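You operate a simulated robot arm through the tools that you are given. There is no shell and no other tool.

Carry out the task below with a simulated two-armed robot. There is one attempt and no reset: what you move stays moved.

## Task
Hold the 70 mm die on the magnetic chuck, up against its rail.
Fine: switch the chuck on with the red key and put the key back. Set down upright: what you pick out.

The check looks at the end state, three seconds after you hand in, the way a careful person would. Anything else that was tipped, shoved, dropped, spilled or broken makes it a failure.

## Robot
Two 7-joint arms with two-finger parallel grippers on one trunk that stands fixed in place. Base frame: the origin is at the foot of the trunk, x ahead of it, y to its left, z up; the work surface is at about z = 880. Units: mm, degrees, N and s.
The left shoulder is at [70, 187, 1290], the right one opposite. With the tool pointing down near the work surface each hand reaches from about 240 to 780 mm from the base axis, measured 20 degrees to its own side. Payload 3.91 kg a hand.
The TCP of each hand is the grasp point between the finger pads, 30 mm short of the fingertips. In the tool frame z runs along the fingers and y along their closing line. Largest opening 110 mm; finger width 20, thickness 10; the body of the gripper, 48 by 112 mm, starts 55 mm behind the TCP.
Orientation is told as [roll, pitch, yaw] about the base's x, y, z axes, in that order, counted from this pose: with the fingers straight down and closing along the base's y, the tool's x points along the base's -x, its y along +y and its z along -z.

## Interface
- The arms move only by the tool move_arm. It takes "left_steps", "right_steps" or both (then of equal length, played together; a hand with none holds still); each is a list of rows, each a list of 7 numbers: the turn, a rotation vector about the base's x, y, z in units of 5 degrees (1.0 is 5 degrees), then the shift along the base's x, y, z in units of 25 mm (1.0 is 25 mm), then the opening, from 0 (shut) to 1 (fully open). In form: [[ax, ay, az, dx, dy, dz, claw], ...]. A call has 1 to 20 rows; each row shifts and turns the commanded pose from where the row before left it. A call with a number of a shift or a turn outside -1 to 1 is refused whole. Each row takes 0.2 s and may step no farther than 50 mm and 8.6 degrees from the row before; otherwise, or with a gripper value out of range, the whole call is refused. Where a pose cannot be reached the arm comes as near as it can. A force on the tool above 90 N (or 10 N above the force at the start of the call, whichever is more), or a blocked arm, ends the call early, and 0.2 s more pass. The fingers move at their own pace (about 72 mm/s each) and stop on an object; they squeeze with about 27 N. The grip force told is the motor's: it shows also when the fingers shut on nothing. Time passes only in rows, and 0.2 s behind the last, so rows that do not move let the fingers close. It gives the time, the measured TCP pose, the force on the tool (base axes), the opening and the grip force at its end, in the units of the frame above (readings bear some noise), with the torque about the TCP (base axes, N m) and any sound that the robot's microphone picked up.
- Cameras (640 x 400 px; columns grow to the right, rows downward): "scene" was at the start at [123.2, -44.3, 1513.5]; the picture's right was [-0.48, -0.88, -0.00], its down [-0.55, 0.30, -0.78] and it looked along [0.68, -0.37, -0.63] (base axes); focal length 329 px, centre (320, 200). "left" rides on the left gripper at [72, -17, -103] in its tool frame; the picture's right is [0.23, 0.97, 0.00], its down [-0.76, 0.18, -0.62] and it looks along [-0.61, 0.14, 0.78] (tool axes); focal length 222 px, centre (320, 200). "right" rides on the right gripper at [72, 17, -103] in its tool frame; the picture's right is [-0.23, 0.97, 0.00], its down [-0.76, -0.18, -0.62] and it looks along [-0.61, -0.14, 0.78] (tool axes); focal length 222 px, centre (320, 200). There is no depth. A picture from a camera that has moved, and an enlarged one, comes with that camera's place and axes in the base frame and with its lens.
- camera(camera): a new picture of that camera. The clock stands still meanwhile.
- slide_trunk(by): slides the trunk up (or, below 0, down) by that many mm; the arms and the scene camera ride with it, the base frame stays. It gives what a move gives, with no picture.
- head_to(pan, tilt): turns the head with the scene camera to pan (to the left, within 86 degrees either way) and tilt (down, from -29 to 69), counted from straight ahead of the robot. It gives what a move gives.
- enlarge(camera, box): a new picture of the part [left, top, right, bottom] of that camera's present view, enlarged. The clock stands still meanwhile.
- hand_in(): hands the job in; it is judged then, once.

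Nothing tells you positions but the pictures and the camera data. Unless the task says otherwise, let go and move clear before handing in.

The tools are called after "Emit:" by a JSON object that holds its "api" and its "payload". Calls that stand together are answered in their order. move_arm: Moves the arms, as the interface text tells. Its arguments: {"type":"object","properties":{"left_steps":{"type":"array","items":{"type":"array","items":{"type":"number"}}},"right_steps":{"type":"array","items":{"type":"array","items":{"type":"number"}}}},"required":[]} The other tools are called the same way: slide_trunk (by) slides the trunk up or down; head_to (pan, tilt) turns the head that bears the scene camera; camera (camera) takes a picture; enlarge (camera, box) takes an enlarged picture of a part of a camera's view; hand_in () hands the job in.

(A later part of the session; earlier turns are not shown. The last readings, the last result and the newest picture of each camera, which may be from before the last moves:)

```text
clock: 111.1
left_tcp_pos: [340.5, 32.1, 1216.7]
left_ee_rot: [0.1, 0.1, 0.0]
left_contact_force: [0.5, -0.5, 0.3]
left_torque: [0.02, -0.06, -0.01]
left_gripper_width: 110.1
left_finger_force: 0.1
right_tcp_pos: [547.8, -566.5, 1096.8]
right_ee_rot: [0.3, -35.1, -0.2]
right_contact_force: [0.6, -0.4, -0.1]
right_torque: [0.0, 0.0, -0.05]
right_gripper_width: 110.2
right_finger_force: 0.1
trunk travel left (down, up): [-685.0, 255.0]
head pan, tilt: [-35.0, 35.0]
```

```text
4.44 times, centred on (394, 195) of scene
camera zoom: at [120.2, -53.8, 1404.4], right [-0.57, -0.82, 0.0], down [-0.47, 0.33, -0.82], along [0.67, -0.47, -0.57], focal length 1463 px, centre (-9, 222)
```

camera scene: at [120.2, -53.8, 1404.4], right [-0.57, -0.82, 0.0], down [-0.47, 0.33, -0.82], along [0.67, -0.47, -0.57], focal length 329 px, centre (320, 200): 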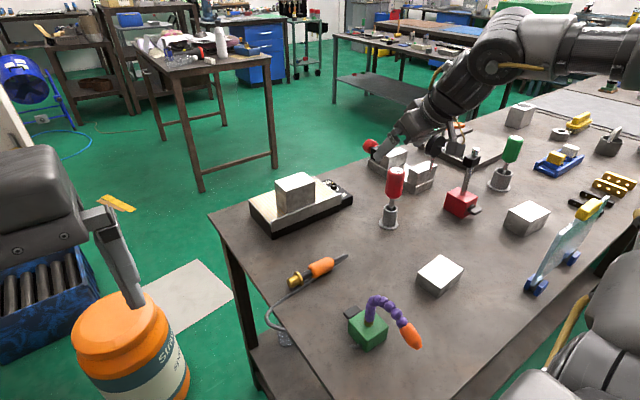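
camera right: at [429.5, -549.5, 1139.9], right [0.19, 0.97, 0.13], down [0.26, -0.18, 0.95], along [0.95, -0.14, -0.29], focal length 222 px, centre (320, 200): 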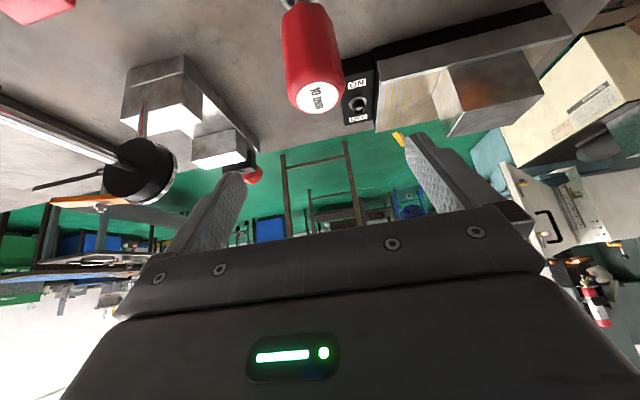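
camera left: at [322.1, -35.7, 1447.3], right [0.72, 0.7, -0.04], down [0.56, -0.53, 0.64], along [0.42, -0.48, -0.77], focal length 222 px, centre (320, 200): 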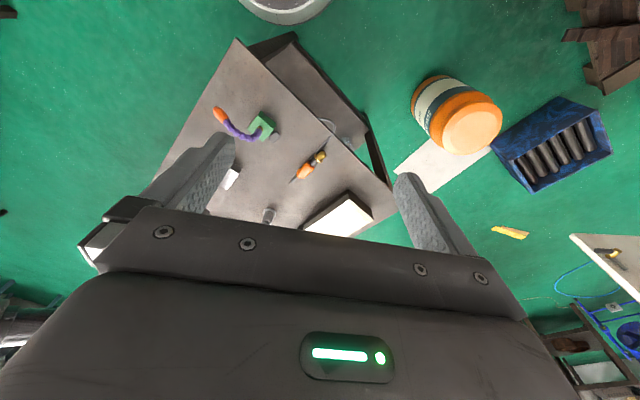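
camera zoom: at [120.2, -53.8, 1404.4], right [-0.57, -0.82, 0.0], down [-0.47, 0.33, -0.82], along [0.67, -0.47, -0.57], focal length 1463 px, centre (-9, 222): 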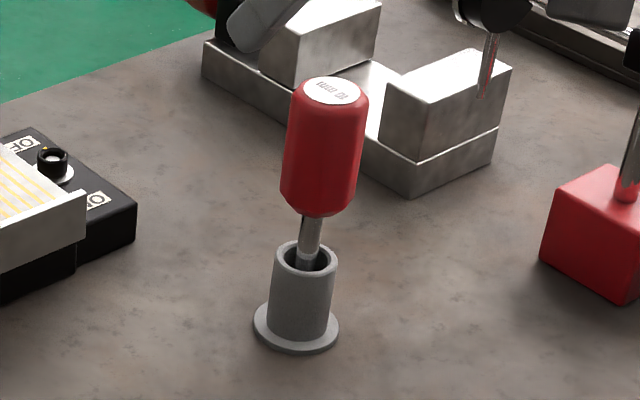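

The key's axis is at about (548, -563.5). I go down in two steps around the handle.

Emit:
{"api": "move_arm", "payload": {"right_steps": [[0, 0, 0, 0, 0.12, -0.5, 1], [0, 0, 0, 0, 0, -0.7, 1], [0, 0, 0, 0, 0, -0.7, 1], [0, 0, 0, 0, 0, -0.4, 1], [0, 0, 0, 0, 0, 0, 1]]}}

Emit:
{"api": "camera", "payload": {"camera": "right"}}

Emit:
{"api": "camera", "payload": {"camera": "scene"}}

```text
clock: 112.3
left_tcp_pos: [341.5, 32.5, 1217.2]
left_ee_rot: [0.1, 0.0, 0.0]
left_contact_force: [1.1, 0.3, 0.5]
left_torque: [0.0, -0.04, -0.01]
left_gripper_width: 110.1
left_finger_force: 0.0
right_tcp_pos: [547.8, -563.2, 1040.4]
right_ee_rot: [0.2, -35.0, -0.1]
right_contact_force: [0.2, -0.3, 0.1]
right_torque: [-0.02, 0.02, 0.0]
right_gripper_width: 110.0
right_finger_force: 0.2
trunk travel left (down, up): [-685.0, 255.0]
head pan, tilt: [-35.0, 35.0]
```

```text
taken
camera right: at [429.2, -546.3, 1082.7], right [0.18, 0.97, 0.13], down [0.26, -0.18, 0.95], along [0.95, -0.14, -0.29], focal length 222 px, centre (320, 200)
```

right: 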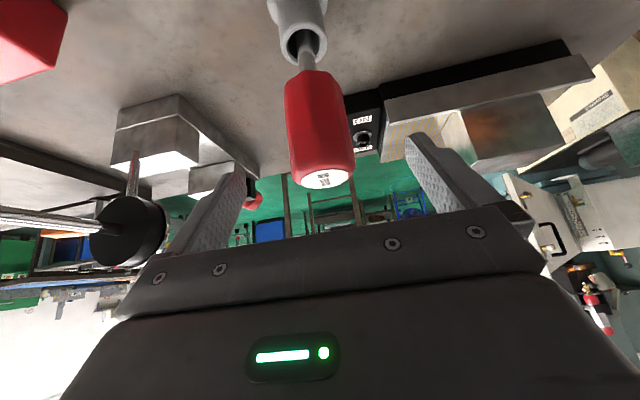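

```text
taken
camera scene: at [119.8, -53.7, 1404.4], right [-0.57, -0.82, 0.0], down [-0.47, 0.33, -0.82], along [0.67, -0.47, -0.57], focal length 329 px, centre (320, 200)
```

scene: 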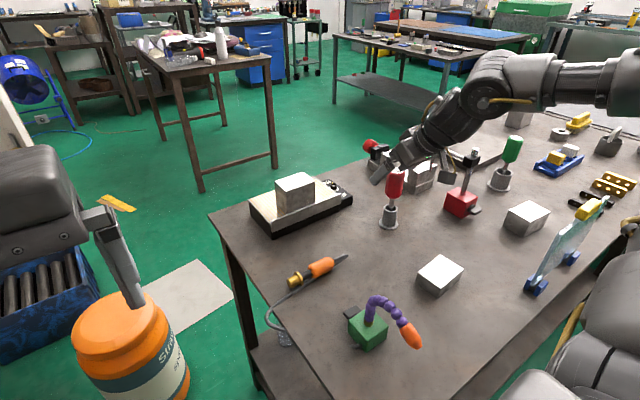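

Well centred. I go down the last 40 mm and close on the handle.

Emit:
{"api": "move_arm", "payload": {"right_steps": [[0, 0, 0, 0, 0, -0.6, 1], [0, 0, 0, 0, 0, -0.6, 1], [0, 0, 0, 0, 0, -0.4, 1], [0, 0, 0, 0, 0, 0, 1]]}}

Emit:
{"api": "camera", "payload": {"camera": "right"}}

Emit:
{"api": "camera", "payload": {"camera": "scene"}}

```text
clock: 113.3
left_tcp_pos: [340.6, 32.6, 1216.2]
left_ee_rot: [0.1, 0.2, 0.0]
left_contact_force: [0.6, -0.4, 0.0]
left_torque: [-0.02, -0.01, 0.01]
left_gripper_width: 110.2
left_finger_force: 0.0
right_tcp_pos: [548.2, -564.2, 1000.5]
right_ee_rot: [0.4, -35.1, -0.1]
right_contact_force: [-0.7, -0.3, 0.5]
right_torque: [0.0, -0.01, -0.03]
right_gripper_width: 110.1
right_finger_force: 0.1
trunk travel left (down, up): [-685.0, 255.0]
head pan, tilt: [-35.0, 35.0]
```

```text
taken
camera right: at [429.8, -546.3, 1042.8], right [0.18, 0.97, 0.13], down [0.26, -0.18, 0.95], along [0.95, -0.14, -0.29], focal length 222 px, centre (320, 200)
```

right: 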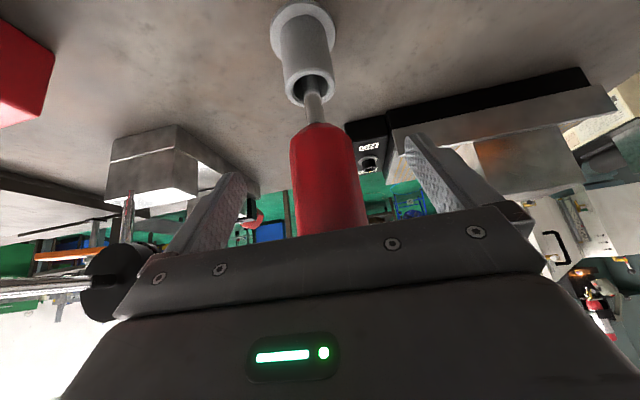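

```text
taken
camera scene: at [119.9, -53.8, 1404.4], right [-0.57, -0.82, 0.0], down [-0.47, 0.33, -0.82], along [0.67, -0.47, -0.57], focal length 329 px, centre (320, 200)
```

scene: 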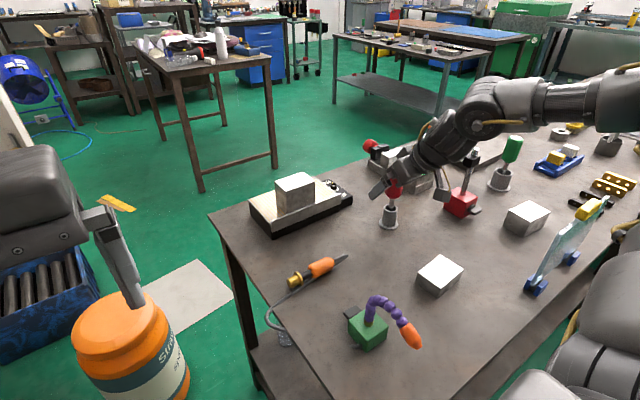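

Emit:
{"api": "move_arm", "payload": {"right_steps": [[0, 0, 0, 0, 0, 0, 0], [0, 0, 0, 0, 0, 0, 0], [0, 0, 0, 0, 0, 0, 0], [0, 0, 0, 0, 0, 0, 0], [0, 0, 0, 0, 0, 0, 0]]}}

Emit:
{"api": "camera", "payload": {"camera": "right"}}

Emit:
{"api": "enlarge", "payload": {"camera": "scene", "box": [346, 150, 442, 240]}}

```text
clock: 114.5
left_tcp_pos: [341.6, 31.4, 1217.9]
left_ee_rot: [-0.1, 0.1, 0.0]
left_contact_force: [0.1, 0.0, -0.3]
left_torque: [0.0, 0.02, -0.01]
left_gripper_width: 109.8
left_finger_force: 0.0
right_tcp_pos: [548.6, -563.9, 1001.0]
right_ee_rot: [0.4, -35.0, -0.1]
right_contact_force: [0.1, 0.8, 1.1]
right_torque: [0.02, 0.01, 0.02]
right_gripper_width: 37.0
right_finger_force: 26.7
trunk travel left (down, up): [-685.0, 255.0]
head pan, tilt: [-35.0, 35.0]
```

```text
taken
camera right: at [429.8, -546.1, 1043.1], right [0.18, 0.97, 0.13], down [0.26, -0.18, 0.95], along [0.95, -0.14, -0.29], focal length 222 px, centre (320, 200)
```

right: 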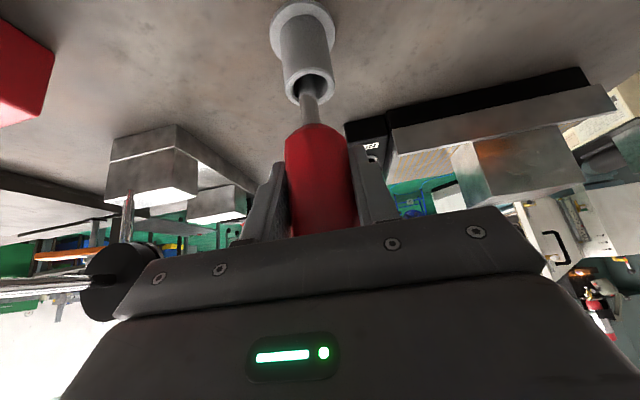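

```text
4.44 times, centred on (394, 195) of scene
camera zoom: at [119.8, -53.7, 1404.4], right [-0.57, -0.82, 0.0], down [-0.47, 0.33, -0.82], along [0.67, -0.47, -0.57], focal length 1463 px, centre (-9, 222)
```

zoom: 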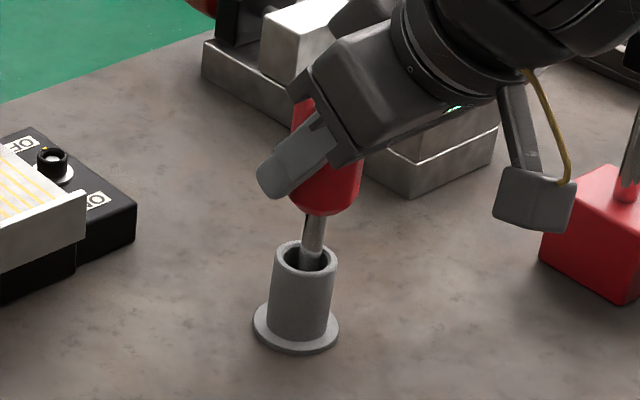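

Gripped (37 mm handle) at TCP (548.5, -564, 1000.8), which I note for the return. I lift it straight out.

Emit:
{"api": "move_arm", "payload": {"right_steps": [[0, 0, 0, 0, 0, 0.08, 0], [0, 0, 0, 0, 0, 0.15, 0], [0, 0, 0, 0, 0, 0.25, 0], [0, 0, 0, 0, 0, 0.3, 0], [0, 0, 0, 0, 0, 0.35, 0], [0, 0, 0, 0, 0, 0.35, 0], [0, 0, 0, 0, 0, 0.35, 0], [0, 0, 0, 0, 0, 0.35, 0], [0, 0, 0, 0, 0, 0.35, 0], [0, 0, 0, 0, 0, 0.3, 0], [0, 0, 0, 0, 0, 0.2, 0], [0, 0, 0, 0, 0, 0.1, 0]]}}

Emit:
{"api": "camera", "payload": {"camera": "right"}}

Emit:
{"api": "enlarge", "payload": {"camera": "scene", "box": [346, 130, 442, 240]}}

```text
clock: 117.1
left_tcp_pos: [341.5, 32.5, 1216.7]
left_ee_rot: [0.1, 0.1, -0.1]
left_contact_force: [-0.3, -0.1, -0.1]
left_torque: [-0.01, 0.0, -0.03]
left_gripper_width: 110.1
left_finger_force: 0.1
right_tcp_pos: [548.4, -563.2, 1079.4]
right_ee_rot: [0.3, -35.0, 0.0]
right_contact_force: [-0.3, 1.2, -1.0]
right_torque: [-0.02, -0.01, 0.01]
right_gripper_width: 37.4
right_finger_force: 27.1
trunk travel left (down, up): [-685.0, 255.0]
head pan, tilt: [-35.0, 35.0]
```

```text
taken
camera right: at [430.9, -546.3, 1121.5], right [0.18, 0.97, 0.13], down [0.26, -0.18, 0.95], along [0.95, -0.14, -0.29], focal length 222 px, centre (320, 200)
```

right: 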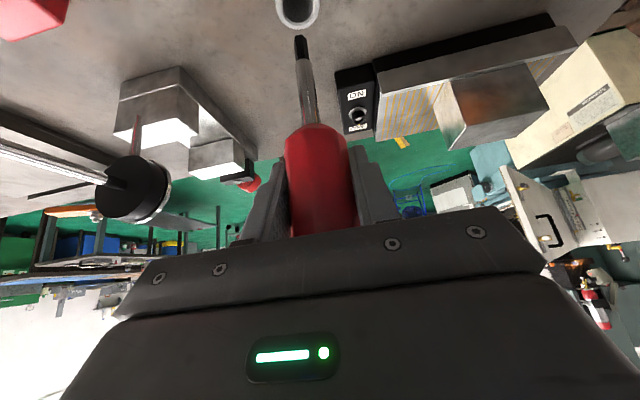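

```text
3.64 times, centred on (394, 185) of scene
camera zoom: at [120.1, -54.0, 1404.4], right [-0.57, -0.82, 0.0], down [-0.47, 0.33, -0.82], along [0.67, -0.47, -0.57], focal length 1197 px, centre (51, 254)
```

zoom: 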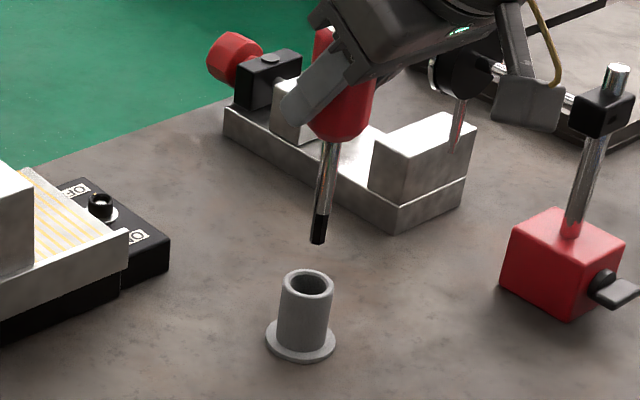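

The key is out, with a dark tip below the chromed shaft. I look closely at the tip and its verticality.

Emit:
{"api": "enlarge", "payload": {"camera": "right", "box": [260, 0, 356, 130]}}

Emit:
{"api": "enlarge", "payload": {"camera": "scene", "box": [405, 155, 455, 205]}}

Emit:
{"api": "enlarge", "payload": {"camera": "right", "box": [280, 25, 328, 65]}}

```text
3.08 times, centred on (308, 65) of right
camera zoom: at [430.9, -546.3, 1121.5], right [0.18, 0.97, 0.13], down [0.26, -0.18, 0.95], along [0.95, -0.14, -0.29], focal length 684 px, centre (357, 615)
```

zoom: 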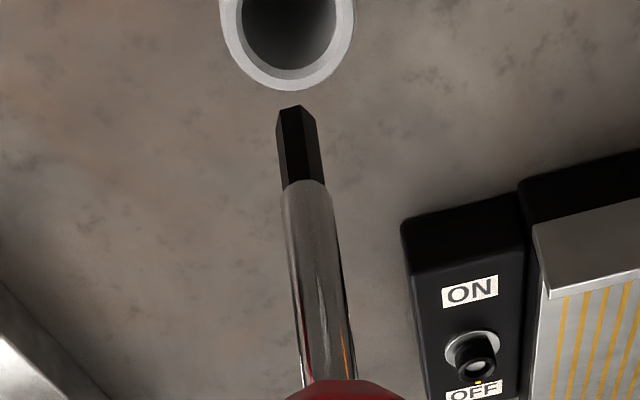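

```text
8.00 times, centred on (430, 180) of scene
camera zoom: at [120.1, -54.0, 1404.4], right [-0.57, -0.82, 0.0], down [-0.47, 0.33, -0.82], along [0.67, -0.47, -0.57], focal length 2633 px, centre (-560, 360)
```

zoom: 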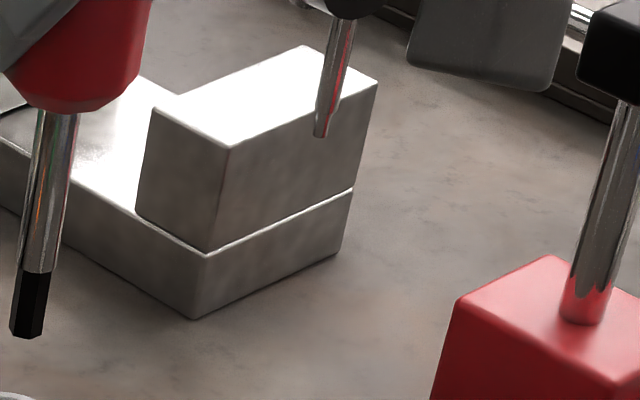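

```text
10.00 times, centred on (304, 45) of right
camera zoom: at [430.9, -546.3, 1121.5], right [0.18, 0.97, 0.13], down [0.26, -0.18, 0.95], along [0.95, -0.14, -0.29], focal length 2221 px, centre (480, 1750)
```

zoom: 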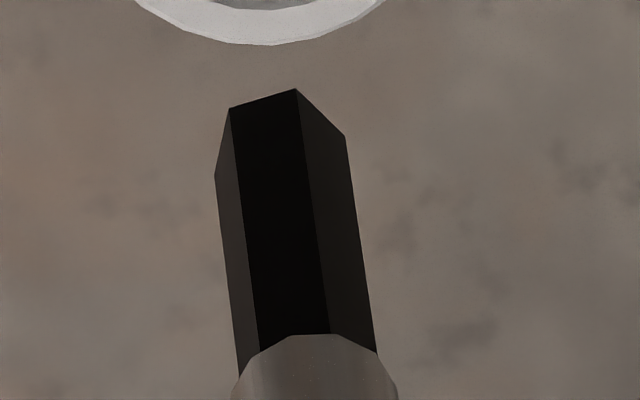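

The tip is a real hex (10 mm), so its orientation matters. I look at the shape inside the socket.

Emit:
{"api": "enlarge", "payload": {"camera": "right", "box": [344, 104, 376, 124]}}

Emit:
{"api": "enlarge", "payload": {"camera": "scene", "box": [324, 176, 348, 191]}}

```text
16.00 times, centred on (360, 114) of right
camera zoom: at [430.9, -546.3, 1121.5], right [0.18, 0.97, 0.13], down [0.26, -0.18, 0.95], along [0.95, -0.14, -0.29], focal length 3554 px, centre (-320, 1576)
```

zoom: 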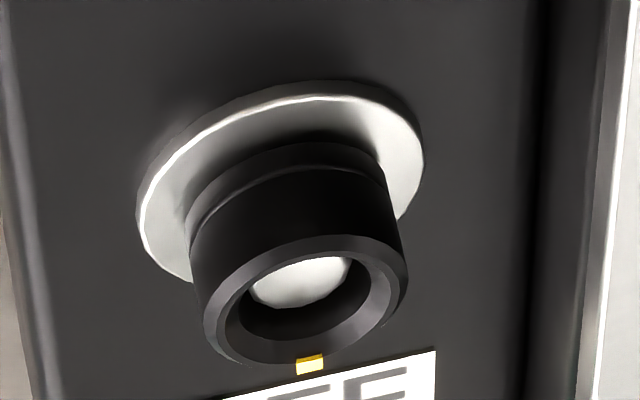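

```text
16.00 times, centred on (336, 184) of scene
camera zoom: at [120.1, -54.0, 1404.4], right [-0.57, -0.82, 0.0], down [-0.47, 0.33, -0.82], along [0.67, -0.47, -0.57], focal length 5266 px, centre (64, 464)
```

zoom: 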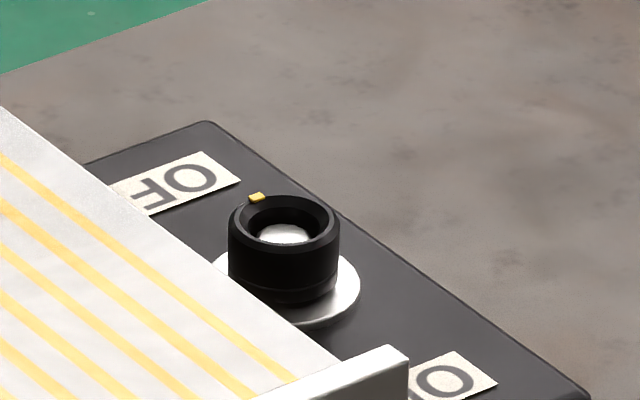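

The socket is a round funnel-mouthed bore, so the hex angle likely doesn't matter. The tip is about 113 mm below the TCP. I carry the key to just above the socket.

Emit:
{"api": "move_arm", "payload": {"right_steps": [[0, 0, 0, 0.15, 0.04, 0, 0], [0, 0, 0, 0.3, 0.08, 0, 0], [0, 0, 0, 0.5, 0.14, 0, 0], [0, 0, 0, 0.6, 0.17, 0, 0], [0, 0, 0, 0.6, 0.17, 0, 0], [0, 0, 0, 0.6, 0.17, 0, 0], [0, 0, 0, 0.6, 0.17, 0, 0], [0, 0, 0, 0.6, 0.17, 0, 0], [0, 0, 0, 0.6, 0.17, 0, 0], [0, 0, 0, 0.6, 0.17, 0, 0], [0, 0, 0, 0.6, 0.17, 0, 0], [0, 0, 0, 0.5, 0.13, 0, 0], [0, 0, 0, 0.3, 0.08, 0, 0], [0, 0, 0, 0.15, 0.04, 0, 0], [0, 0, 0, 0.06, 0, 0, 0], [0, 0, 0, 0, 0, 0, 0]]}}

Emit:
{"api": "enlarge", "payload": {"camera": "right", "box": [250, 0, 378, 80]}}

Emit:
{"api": "enlarge", "payload": {"camera": "scene", "box": [304, 150, 368, 190]}}

Emit:
{"api": "camera", "payload": {"camera": "scene"}}

```text
clock: 120.5
left_tcp_pos: [342.4, 32.3, 1217.2]
left_ee_rot: [0.0, 0.1, 0.1]
left_contact_force: [0.2, -0.1, -0.9]
left_torque: [0.01, -0.01, 0.0]
left_gripper_width: 110.0
left_finger_force: 0.0
right_tcp_pos: [717.9, -516.9, 1078.8]
right_ee_rot: [0.3, -35.1, -0.2]
right_contact_force: [-0.3, 0.5, -1.5]
right_torque: [0.02, 0.02, -0.02]
right_gripper_width: 37.2
right_finger_force: 27.0
trunk travel left (down, up): [-685.0, 255.0]
head pan, tilt: [-35.0, 35.0]
```

```text
5.00 times, centred on (314, 40) of right
camera zoom: at [599.2, -500.1, 1121.5], right [0.18, 0.97, 0.13], down [0.26, -0.18, 0.95], along [0.95, -0.14, -0.29], focal length 1111 px, centre (350, 1000)
```

zoom: 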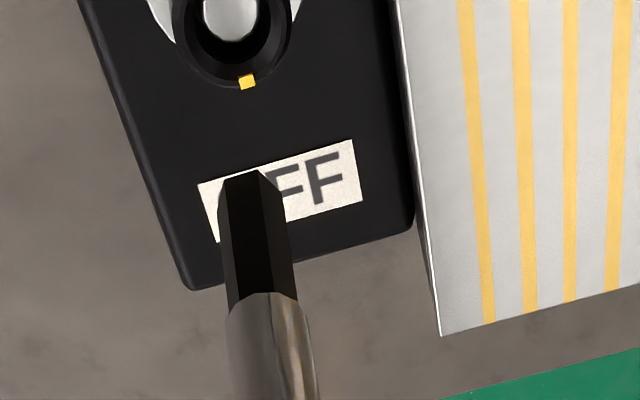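

```text
10.00 times, centred on (336, 170) of scene
camera zoom: at [120.2, -53.9, 1404.4], right [-0.57, -0.82, 0.0], down [-0.47, 0.33, -0.82], along [0.67, -0.47, -0.57], focal length 3291 px, centre (160, 500)
```

zoom: 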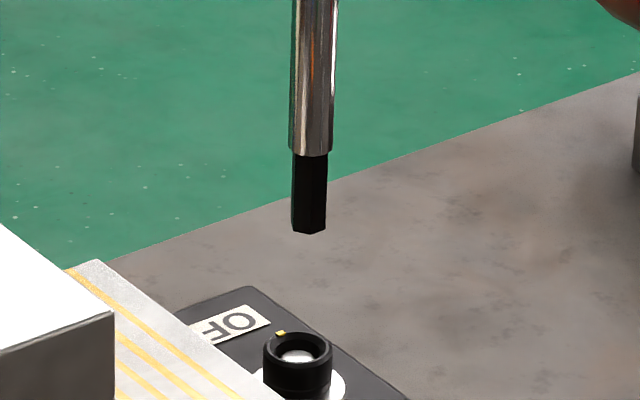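

```text
taken
camera scene: at [120.2, -53.9, 1404.4], right [-0.57, -0.82, 0.0], down [-0.47, 0.33, -0.82], along [0.67, -0.47, -0.57], focal length 329 px, centre (320, 200)
```

scene: 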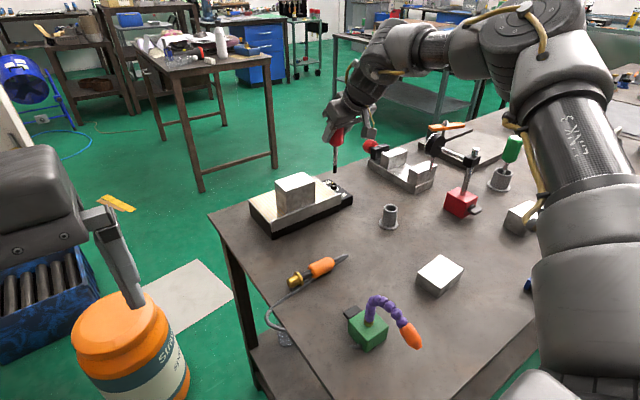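

The tip should shift by about (+2.2, +1.0) mm. I correct and lower to just above the rim.

Emit:
{"api": "move_arm", "payload": {"right_steps": [[0, 0, 0, 0.045, 0.02, -0.1, 0], [0, 0, 0, 0.045, 0.02, -0.25, 0], [0, 0, 0, 0, 0, -0.3, 0], [0, 0, 0, 0, 0, -0.3, 0], [0, 0, 0, 0, 0, -0.25, 0], [0, 0, 0, 0, 0, -0.1, 0], [0, 0, 0, 0, 0, 0, 0]]}}

Emit:
{"api": "enlarge", "payload": {"camera": "right", "box": [250, 0, 346, 60]}}

Emit:
{"api": "enlarge", "payload": {"camera": "scene", "box": [314, 165, 362, 195]}}

```text
clock: 122.1
left_tcp_pos: [342.4, 32.9, 1217.8]
left_ee_rot: [0.2, 0.1, 0.0]
left_contact_force: [-0.8, -0.8, -1.2]
left_torque: [-0.03, 0.01, 0.0]
left_gripper_width: 109.9
left_finger_force: 0.1
right_tcp_pos: [719.4, -515.6, 1047.3]
right_ee_rot: [0.3, -35.1, -0.1]
right_contact_force: [1.2, -0.4, -1.5]
right_torque: [0.01, -0.02, 0.0]
right_gripper_width: 37.3
right_finger_force: 26.3
trunk travel left (down, up): [-685.0, 255.0]
head pan, tilt: [-35.0, 35.0]
```

```text
6.67 times, centred on (298, 30) of right
camera zoom: at [601.1, -499.0, 1089.3], right [0.18, 0.97, 0.13], down [0.26, -0.18, 0.95], along [0.95, -0.14, -0.29], focal length 1481 px, centre (467, 1333)
```

zoom: 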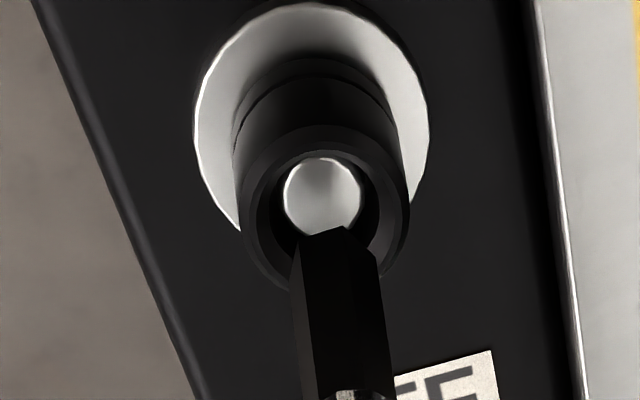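

```text
13.33 times, centred on (338, 180) of scene
camera zoom: at [120.2, -53.9, 1404.4], right [-0.57, -0.82, 0.0], down [-0.47, 0.33, -0.82], along [0.67, -0.47, -0.57], focal length 4388 px, centre (80, 467)
```

zoom: 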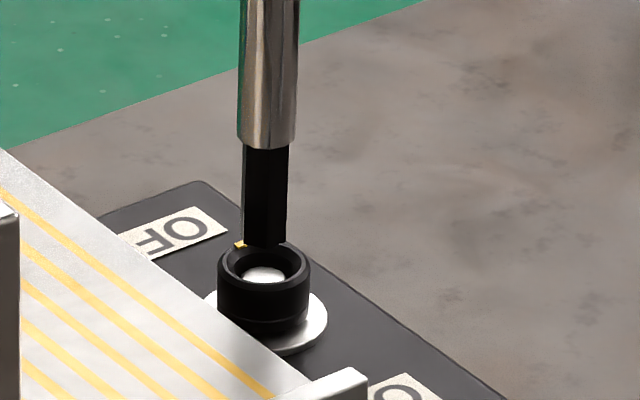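

Nearly aligned. I zoom in further for the fine check.

Emit:
{"api": "enlarge", "payload": {"camera": "right", "box": [276, 10, 324, 40]}}

Emit:
{"api": "enlarge", "payload": {"camera": "scene", "box": [326, 178, 342, 188]}}

```text
13.33 times, centred on (300, 25) of right
camera zoom: at [601.1, -499.0, 1089.3], right [0.18, 0.97, 0.13], down [0.26, -0.18, 0.95], along [0.95, -0.14, -0.29], focal length 2962 px, centre (587, 2533)
```

zoom: 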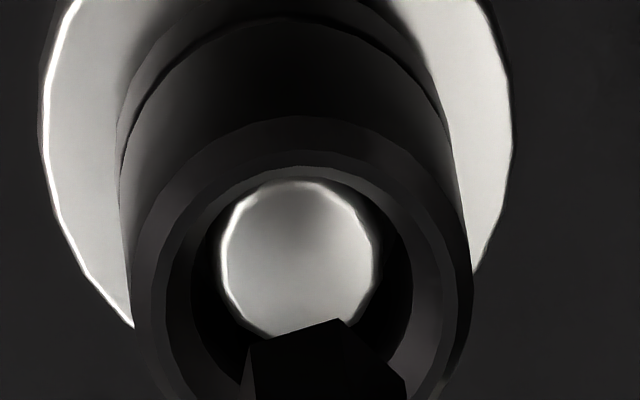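

```text
16.00 times, centred on (334, 183) of scene
camera zoom: at [120.2, -53.9, 1404.4], right [-0.57, -0.82, 0.0], down [-0.47, 0.33, -0.82], along [0.67, -0.47, -0.57], focal length 5266 px, centre (96, 472)
```

zoom: 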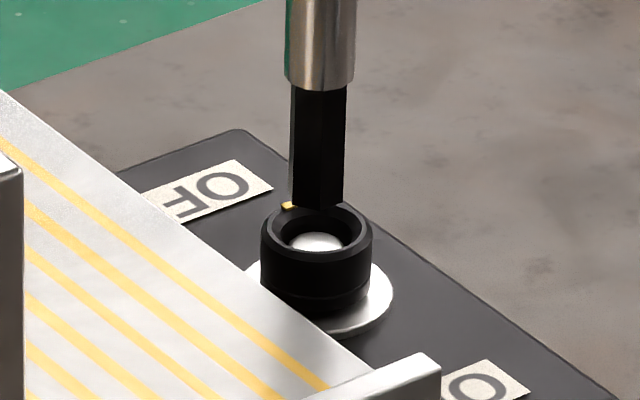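

Alignment is within about half a millimetre, with the tip about 9 mm above the rim. I lower in small steps watching the force.

Emit:
{"api": "move_arm", "payload": {"right_steps": [[0, 0, 0, 0, 0, -0.08, 0], [0, 0, 0, 0, 0, -0.08, 0], [0, 0, 0, 0, 0, -0.08, 0], [0, 0, 0, 0, 0, -0.06, 0], [0, 0, 0, 0, 0, -0.05, 0]]}}

Emit:
{"api": "move_arm", "payload": {"right_steps": [[0, 0, 0, 0, 0, -0.05, 0], [0, 0, 0, 0, 0, -0.05, 0]]}}

Emit:
{"api": "enlarge", "payload": {"camera": "scene", "box": [320, 173, 352, 193]}}

Emit:
{"api": "enlarge", "payload": {"camera": "right", "box": [270, 5, 334, 45]}}

```text
clock: 123.3
left_tcp_pos: [341.8, 31.9, 1216.6]
left_ee_rot: [0.1, 0.1, 0.0]
left_contact_force: [0.9, 0.0, 0.1]
left_torque: [-0.01, -0.02, -0.02]
left_gripper_width: 110.0
left_finger_force: 0.0
right_tcp_pos: [721.4, -516.6, 1038.0]
right_ee_rot: [0.4, -35.2, -0.1]
right_contact_force: [0.0, 0.0, -2.0]
right_torque: [0.01, 0.06, -0.02]
right_gripper_width: 37.7
right_finger_force: 26.4
trunk travel left (down, up): [-685.0, 255.0]
head pan, tilt: [-35.0, 35.0]
```

```text
clock: 123.9
left_tcp_pos: [342.0, 31.8, 1217.6]
left_ee_rot: [0.0, 0.2, -0.1]
left_contact_force: [-1.0, 0.1, 1.4]
left_torque: [-0.04, -0.02, -0.01]
left_gripper_width: 109.9
left_finger_force: 0.0
right_tcp_pos: [719.7, -515.5, 1035.4]
right_ee_rot: [0.3, -35.1, -0.1]
right_contact_force: [0.4, 0.7, -3.2]
right_torque: [-0.01, 0.0, -0.02]
right_gripper_width: 36.9
right_finger_force: 27.4
trunk travel left (down, up): [-685.0, 255.0]
head pan, tilt: [-35.0, 35.0]
```

```text
16.00 times, centred on (336, 183) of scene
camera zoom: at [120.3, -53.9, 1404.4], right [-0.57, -0.82, 0.0], down [-0.47, 0.33, -0.82], along [0.67, -0.47, -0.57], focal length 5266 px, centre (64, 472)
```

zoom: 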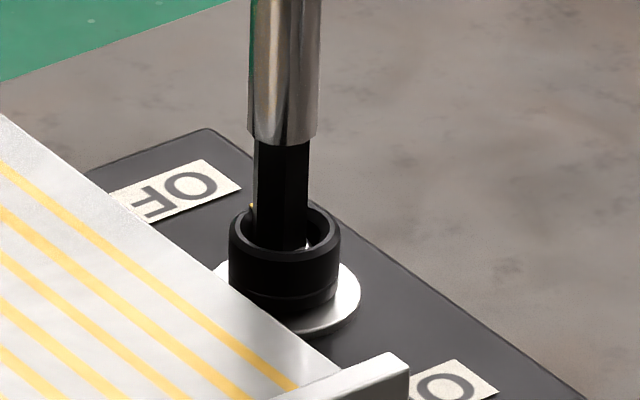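

```text
10.00 times, centred on (302, 25) of right
camera zoom: at [602.1, -499.0, 1078.0], right [0.18, 0.97, 0.13], down [0.26, -0.18, 0.95], along [0.95, -0.14, -0.29], focal length 2221 px, centre (500, 1950)
```

zoom: 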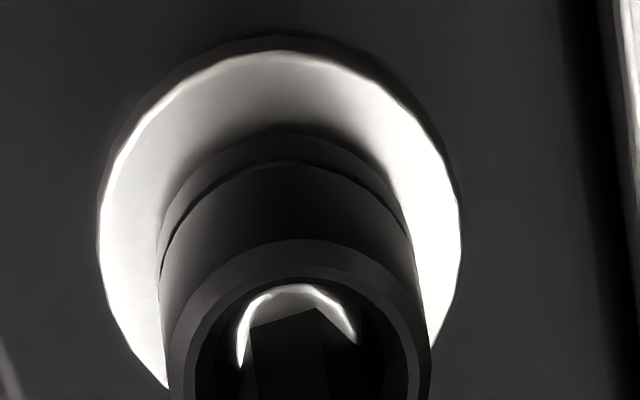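

The tip is entering the mouth. I continue down in small steps.

Emit:
{"api": "move_arm", "payload": {"right_steps": [[0, 0, 0, 0, 0, -0.05, 0], [0, 0, 0, 0, 0, -0.05, 0]]}}

Emit:
{"api": "move_arm", "payload": {"right_steps": [[0, 0, 0, 0, 0, -0.05, 0], [0, 0, 0, 0, 0, -0.05, 0]]}}

Emit:
{"api": "move_arm", "payload": {"right_steps": [[0, 0, 0, 0, 0, -0.05, 0], [0, 0, 0, 0, 0, -0.05, 0]]}}

Emit:
{"api": "enlarge", "payload": {"camera": "scene", "box": [320, 173, 352, 193]}}

Emit:
{"api": "enlarge", "payload": {"camera": "right", "box": [270, 5, 334, 45]}}

```text
clock: 124.5
left_tcp_pos: [340.8, 32.2, 1216.8]
left_ee_rot: [0.1, 0.1, 0.0]
left_contact_force: [0.5, -0.3, 0.0]
left_torque: [-0.01, 0.01, -0.01]
left_gripper_width: 109.9
left_finger_force: 0.2
right_tcp_pos: [720.6, -515.9, 1033.1]
right_ee_rot: [0.3, -35.2, 0.0]
right_contact_force: [-0.8, -0.5, -0.9]
right_torque: [-0.01, 0.07, -0.01]
right_gripper_width: 37.1
right_finger_force: 27.4
trunk travel left (down, up): [-685.0, 255.0]
head pan, tilt: [-35.0, 35.0]
```

```text
clock: 125.1
left_tcp_pos: [340.6, 31.8, 1216.4]
left_ee_rot: [0.0, 0.0, 0.0]
left_contact_force: [0.4, 0.4, -0.5]
left_torque: [0.04, 0.0, 0.03]
left_gripper_width: 110.1
left_finger_force: 0.0
right_tcp_pos: [719.0, -515.7, 1032.3]
right_ee_rot: [0.3, -35.3, -0.2]
right_contact_force: [-0.3, -0.4, 3.8]
right_torque: [-0.13, 0.01, 0.02]
right_gripper_width: 37.3
right_finger_force: 27.3
trunk travel left (down, up): [-685.0, 255.0]
head pan, tilt: [-35.0, 35.0]
```

```text
clock: 125.7
left_tcp_pos: [340.2, 33.9, 1217.4]
left_ee_rot: [0.0, 0.0, 0.0]
left_contact_force: [0.6, 0.4, -0.2]
left_torque: [0.0, 0.0, -0.02]
left_gripper_width: 110.0
left_finger_force: 0.1
right_tcp_pos: [719.6, -516.2, 1031.5]
right_ee_rot: [0.1, -35.5, -0.2]
right_contact_force: [1.2, -2.5, 11.8]
right_torque: [-0.24, -0.09, 0.0]
right_gripper_width: 37.3
right_finger_force: 27.1
trunk travel left (down, up): [-685.0, 255.0]
head pan, tilt: [-35.0, 35.0]
```

```text
16.00 times, centred on (336, 183) of scene
camera zoom: at [118.0, -52.6, 1404.8], right [-0.57, -0.82, 0.0], down [-0.47, 0.33, -0.82], along [0.67, -0.47, -0.57], focal length 5266 px, centre (64, 472)
```

zoom: 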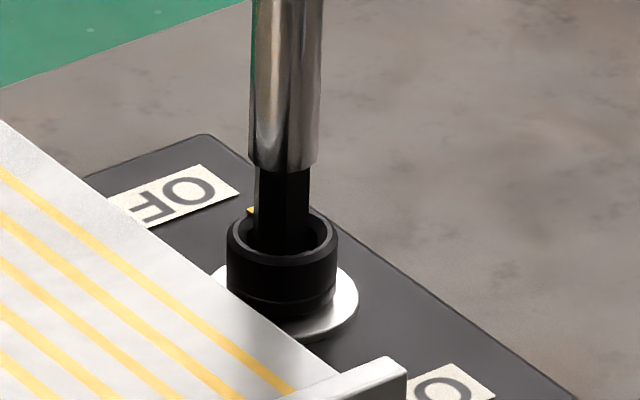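

```text
10.00 times, centred on (302, 25) of right
camera zoom: at [600.8, -498.9, 1073.2], right [0.18, 0.97, 0.13], down [0.26, -0.18, 0.95], along [0.95, -0.14, -0.29], focal length 2221 px, centre (500, 1950)
```

zoom: 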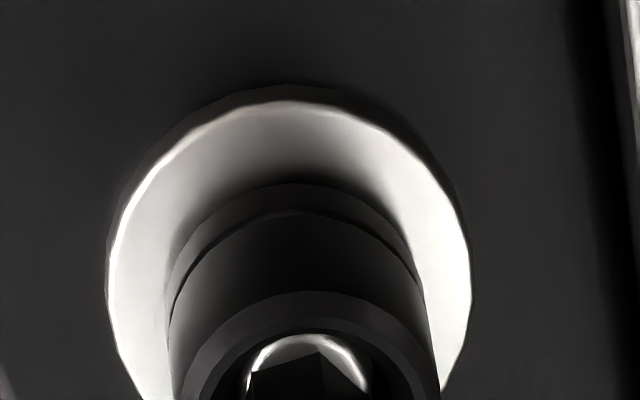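

The tip has gone about 6 mm into the socket and now rests with 12 N. I try a small clockwise turn and watch torque and marker.

Emit:
{"api": "move_arm", "payload": {"right_steps": [[0, 0, -0.5, 0, 0, 0, 0], [0, 0, -0.5, 0, 0, 0, 0], [0, 0, -0.5, 0, 0, 0, 0], [0, 0, -0.5, 0, 0, 0, 0]]}}

Emit:
{"api": "enlarge", "payload": {"camera": "scene", "box": [320, 173, 352, 193]}}

Emit:
{"api": "camera", "payload": {"camera": "right"}}

```text
clock: 126.7
left_tcp_pos: [339.9, 34.2, 1217.9]
left_ee_rot: [0.0, 0.0, 0.0]
left_contact_force: [-0.2, 0.2, -0.1]
left_torque: [0.0, 0.02, 0.03]
left_gripper_width: 110.0
left_finger_force: 0.1
right_tcp_pos: [719.2, -515.8, 1031.0]
right_ee_rot: [0.3, -35.4, -10.1]
right_contact_force: [3.9, -3.0, 16.7]
right_torque: [-0.26, -0.45, -0.02]
right_gripper_width: 37.2
right_finger_force: 26.6
trunk travel left (down, up): [-685.0, 255.0]
head pan, tilt: [-35.0, 35.0]
```

```text
16.00 times, centred on (336, 183) of scene
camera zoom: at [117.9, -52.0, 1404.8], right [-0.57, -0.82, 0.0], down [-0.47, 0.33, -0.82], along [0.67, -0.47, -0.57], focal length 5266 px, centre (64, 472)
```

zoom: 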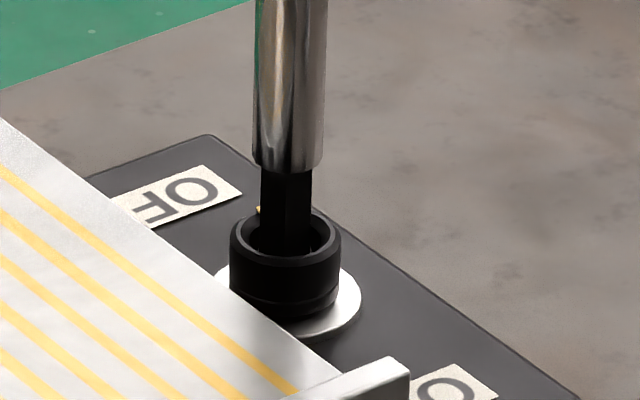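

```text
taken
camera right: at [605.3, -477.8, 1073.1], right [0.35, 0.93, 0.13], down [0.22, -0.22, 0.95], along [0.91, -0.3, -0.29], focal length 222 px, centre (320, 200)
```

right: 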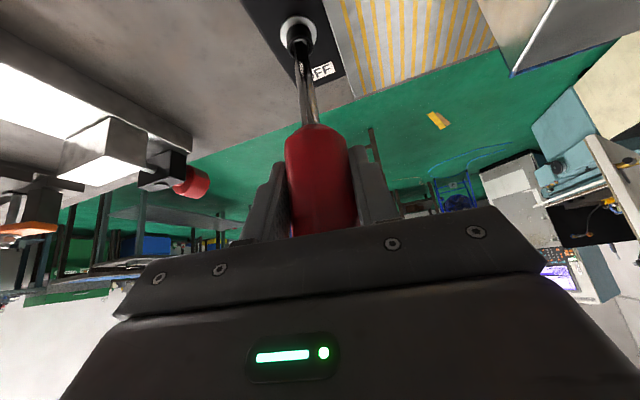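

Emit:
{"api": "enlarge", "payload": {"camera": "scene", "box": [328, 180, 344, 190]}}

Emit:
{"api": "enlarge", "payload": {"camera": "right", "box": [268, 0, 332, 60]}}

```text
16.00 times, centred on (336, 185) of scene
camera zoom: at [117.9, -52.0, 1404.8], right [-0.57, -0.82, 0.0], down [-0.47, 0.33, -0.82], along [0.67, -0.47, -0.57], focal length 5266 px, centre (64, 440)
```

zoom: 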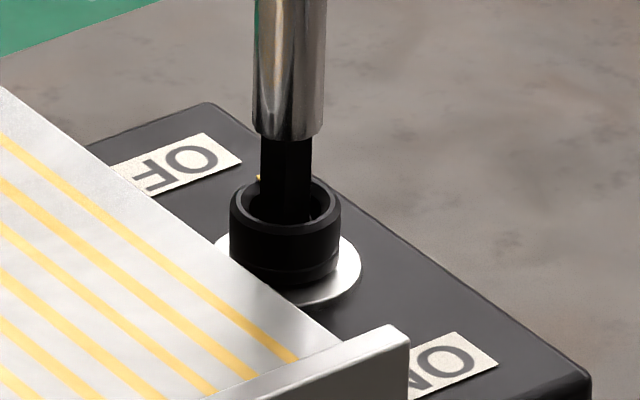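

```text
6.67 times, centred on (300, 30) of right
camera zoom: at [605.3, -477.8, 1073.1], right [0.35, 0.93, 0.13], down [0.22, -0.22, 0.95], along [0.91, -0.3, -0.29], focal length 1481 px, centre (453, 1333)
```

zoom: 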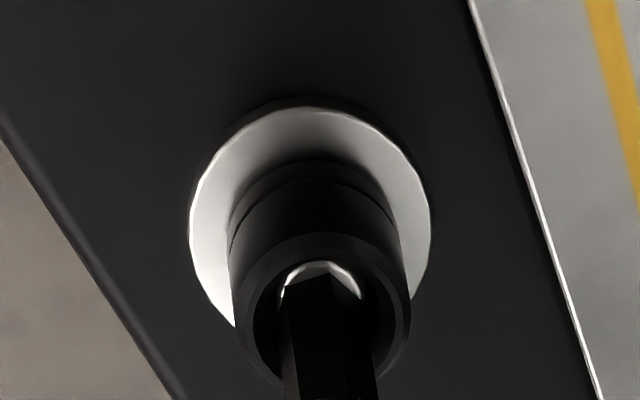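

The marker may have moved slightly. I turn 15° more to make it clear.

Emit:
{"api": "move_arm", "payload": {"right_steps": [[0, 0, -0.5, 0, 0, 0, 0], [0, 0, -0.5, 0, 0, 0, 0], [0, 0, -0.5, 0, 0, 0, 0], [0, 0, -0.5, 0, 0, 0, 0], [0, 0, -0.5, 0, 0, 0, 0], [0, 0, -0.5, 0, 0, 0, 0]]}}

Emit:
{"api": "enlarge", "payload": {"camera": "scene", "box": [328, 178, 344, 188]}}

Emit:
{"api": "enlarge", "payload": {"camera": "right", "box": [268, 0, 332, 60]}}

```text
clock: 128.1
left_tcp_pos: [340.5, 34.6, 1217.6]
left_ee_rot: [0.0, 0.0, 0.0]
left_contact_force: [-0.1, -0.1, -1.0]
left_torque: [0.02, 0.03, 0.03]
left_gripper_width: 109.9
left_finger_force: 0.0
right_tcp_pos: [717.9, -514.4, 1029.6]
right_ee_rot: [0.2, -35.3, -25.2]
right_contact_force: [3.4, -1.4, 12.8]
right_torque: [-0.21, -0.28, -0.04]
right_gripper_width: 37.4
right_finger_force: 27.2
trunk travel left (down, up): [-685.0, 255.0]
head pan, tilt: [-35.0, 35.0]
```

```text
16.00 times, centred on (336, 183) of scene
camera zoom: at [118.4, -52.3, 1404.6], right [-0.57, -0.82, 0.0], down [-0.47, 0.33, -0.82], along [0.67, -0.47, -0.57], focal length 5266 px, centre (64, 472)
```

zoom: 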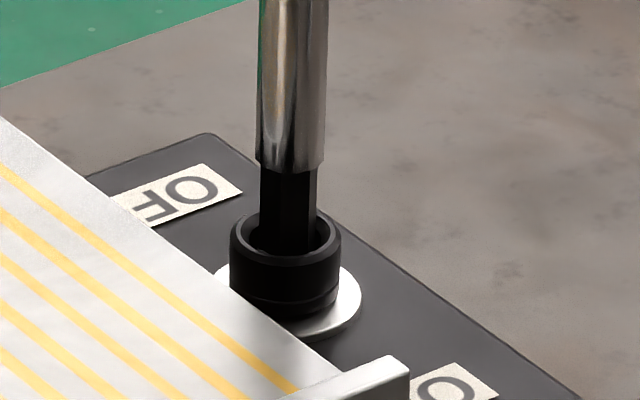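

```text
6.67 times, centred on (300, 30) of right
camera zoom: at [618.0, -448.9, 1072.7], right [0.58, 0.8, 0.13], down [0.16, -0.27, 0.95], along [0.8, -0.53, -0.29], focal length 1481 px, centre (453, 1333)
```

zoom: 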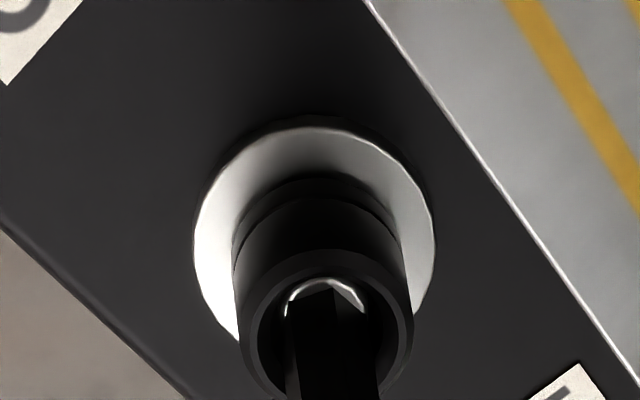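

The marker has disappeared behind the hex, which fits a clockwise turn with the key. I go on to about -42°.

Emit:
{"api": "move_arm", "payload": {"right_steps": [[0, 0, -0.5, 0, 0, 0, 0], [0, 0, -0.5, 0, 0, 0, 0], [0, 0, -0.5, 0, 0, 0, 0], [0, 0, -0.5, 0, 0, 0, 0], [0, 0, -0.5, 0, 0, 0, 0], [0, 0, -0.5, 0, 0, 0, 0], [0, 0, -0.4, 0, 0, 0, 0]]}}

Emit:
{"api": "enlarge", "payload": {"camera": "scene", "box": [328, 178, 344, 188]}}

Emit:
{"api": "camera", "payload": {"camera": "scene"}}

```text
clock: 129.7
left_tcp_pos: [339.5, 34.8, 1217.6]
left_ee_rot: [0.0, -0.1, -0.1]
left_contact_force: [-0.2, -0.4, 0.0]
left_torque: [-0.02, 0.03, 0.02]
left_gripper_width: 110.3
left_finger_force: 0.0
right_tcp_pos: [719.1, -514.8, 1030.0]
right_ee_rot: [0.4, -35.4, -42.1]
right_contact_force: [-0.7, 3.0, 10.2]
right_torque: [0.31, 0.13, 0.02]
right_gripper_width: 37.2
right_finger_force: 26.9
trunk travel left (down, up): [-685.0, 255.0]
head pan, tilt: [-35.0, 35.0]
```

```text
16.00 times, centred on (336, 183) of scene
camera zoom: at [118.1, -52.0, 1404.7], right [-0.57, -0.82, 0.0], down [-0.47, 0.33, -0.82], along [0.67, -0.47, -0.57], focal length 5266 px, centre (64, 472)
```

zoom: 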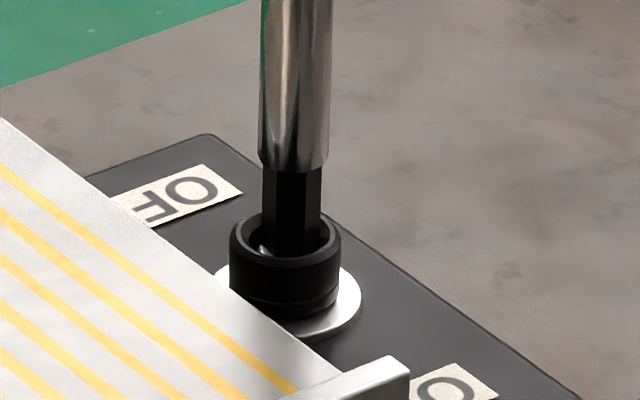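

```text
taken
camera scene: at [118.1, -52.0, 1404.7], right [-0.57, -0.82, 0.0], down [-0.47, 0.33, -0.82], along [0.67, -0.47, -0.57], focal length 329 px, centre (320, 200)
```

scene: 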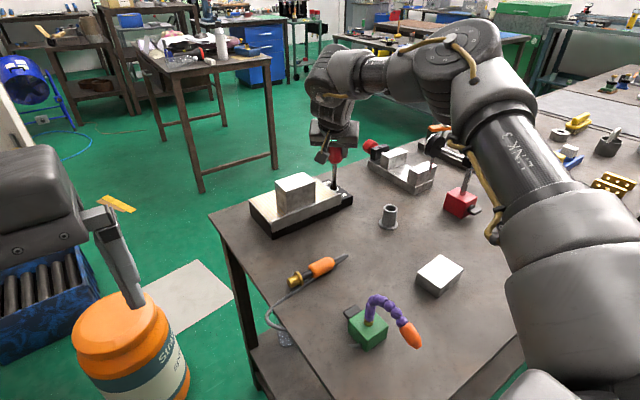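

No hard resistance, but to be sure the ring turned, I lift the key out (keeping hold of it) and look at the marker.

Emit:
{"api": "move_arm", "payload": {"right_steps": [[0, 0, 0, 0, 0, 0.1, 0], [0, 0, 0, 0, 0, 0.15, 0], [0, 0, 0, 0, 0, 0.2, 0], [0, 0, 0, 0, 0, 0.25, 0], [0, 0, 0, 0, 0, 0.3, 0], [0, 0, 0, 0, 0, 0.3, 0], [0, 0, 0, 0, 0, 0.2, 0], [0, 0, 0, 0, 0, 0, 0]]}}

Emit:
{"api": "enlarge", "payload": {"camera": "scene", "box": [320, 173, 352, 193]}}

Emit:
{"api": "enlarge", "payload": {"camera": "right", "box": [258, 0, 342, 60]}}

```text
clock: 131.5
left_tcp_pos: [342.2, 32.9, 1216.7]
left_ee_rot: [0.2, 0.2, 0.1]
left_contact_force: [-0.9, -0.1, -0.3]
left_torque: [0.0, -0.02, -0.03]
left_gripper_width: 110.0
left_finger_force: 0.1
right_tcp_pos: [720.1, -517.4, 1064.7]
right_ee_rot: [0.3, -35.2, -42.2]
right_contact_force: [-0.8, 0.5, -1.0]
right_torque: [0.03, 0.03, -0.01]
right_gripper_width: 37.2
right_finger_force: 27.0
trunk travel left (down, up): [-685.0, 255.0]
head pan, tilt: [-35.0, 35.0]
```

```text
16.00 times, centred on (336, 183) of scene
camera zoom: at [120.2, -53.7, 1404.4], right [-0.57, -0.82, 0.0], down [-0.47, 0.33, -0.82], along [0.67, -0.47, -0.57], focal length 5266 px, centre (64, 472)
```

zoom: 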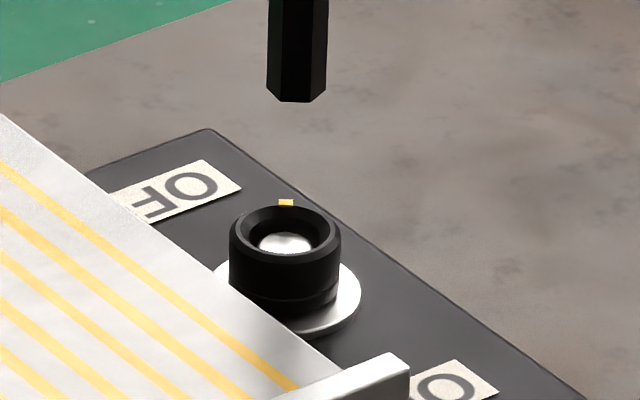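

```text
6.67 times, centred on (300, 30) of right
camera zoom: at [643.0, -424.4, 1107.8], right [0.79, 0.6, 0.13], down [0.08, -0.31, 0.95], along [0.61, -0.74, -0.29], focal length 1481 px, centre (453, 1333)
```

zoom: 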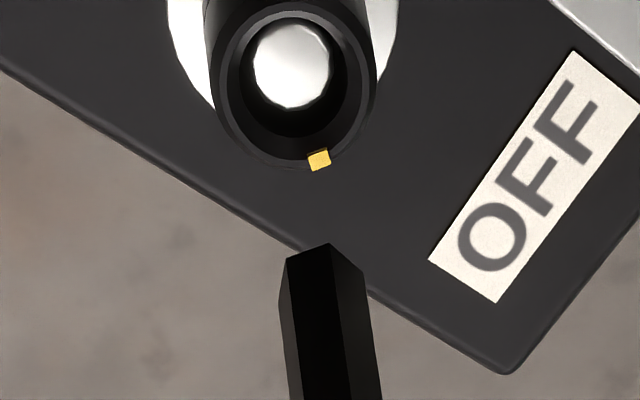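

The marker has clearly turned about 36° clockwise with the key. I swing the hand (with the key) back in the air to +45° for the next stroke.

Emit:
{"api": "move_arm", "payload": {"right_steps": [[0, 0, 1, 0, 0, 0, 0], [0, 0, 1, 0, 0, 0, 0], [0, 0, 1, 0, 0, 0, 0], [0, 0, 1, 0, 0, 0, 0], [0, 0, 1, 0, 0, 0, 0], [0, 0, 1, 0, 0, 0, 0], [0, 0, 1, 0, 0, 0, 0], [0, 0, 1, 0, 0, 0, 0], [0, 0, 1, 0, 0, 0, 0], [0, 0, 1, 0, 0, 0, 0], [0, 0, 1, 0, 0, 0, 0], [0, 0, 1, 0, 0, 0, 0], [0, 0, 1, 0, 0, 0, 0], [0, 0, 1, 0, 0, 0, 0], [0, 0, 1, 0, 0, 0, 0], [0, 0, 1, 0, 0, 0, 0], [0, 0, 1, 0, 0, 0, 0], [0, 0, 0, 0, 0, 0, 0]]}}

Emit:
{"api": "enlarge", "payload": {"camera": "scene", "box": [320, 173, 352, 193]}}

Emit:
{"api": "enlarge", "payload": {"camera": "right", "box": [258, 0, 342, 60]}}

```text
clock: 135.3
left_tcp_pos: [340.9, 32.5, 1215.8]
left_ee_rot: [0.1, 0.1, 0.0]
left_contact_force: [-0.6, 0.5, -0.1]
left_torque: [0.02, 0.0, 0.0]
left_gripper_width: 109.9
left_finger_force: 0.2
right_tcp_pos: [720.1, -515.4, 1065.8]
right_ee_rot: [0.3, -35.1, 43.0]
right_contact_force: [0.5, -0.5, -1.3]
right_torque: [0.01, 0.01, -0.01]
right_gripper_width: 37.2
right_finger_force: 26.8
trunk travel left (down, up): [-685.0, 255.0]
head pan, tilt: [-35.0, 35.0]
```

```text
16.00 times, centred on (336, 183) of scene
camera zoom: at [119.9, -53.9, 1404.4], right [-0.57, -0.82, 0.0], down [-0.47, 0.33, -0.82], along [0.67, -0.47, -0.57], focal length 5266 px, centre (64, 472)
```

zoom: 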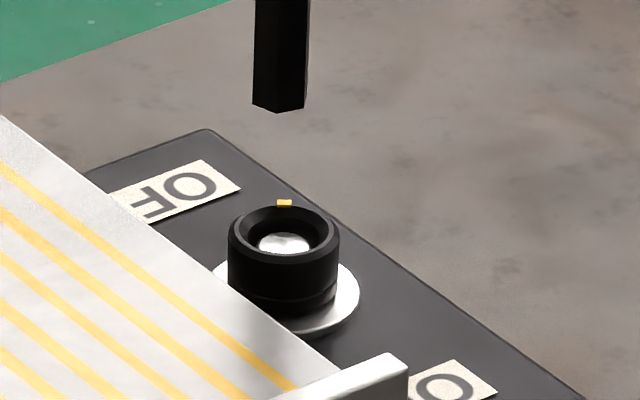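

```text
6.67 times, centred on (300, 30) of right
camera zoom: at [621.9, -584.9, 1107.7], right [-0.53, 0.84, 0.13], down [0.32, 0.05, 0.95], along [0.79, 0.54, -0.29], focal length 1481 px, centre (453, 1333)
```

zoom: 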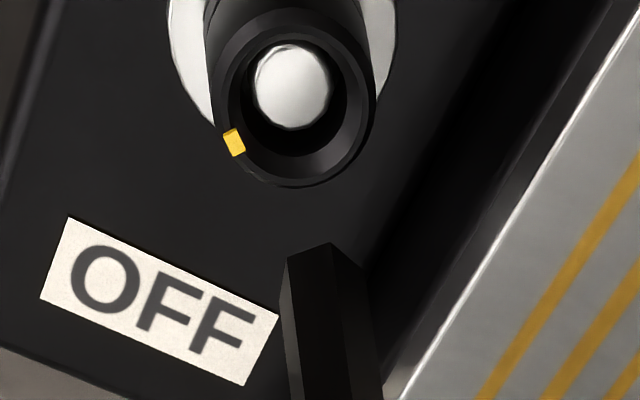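

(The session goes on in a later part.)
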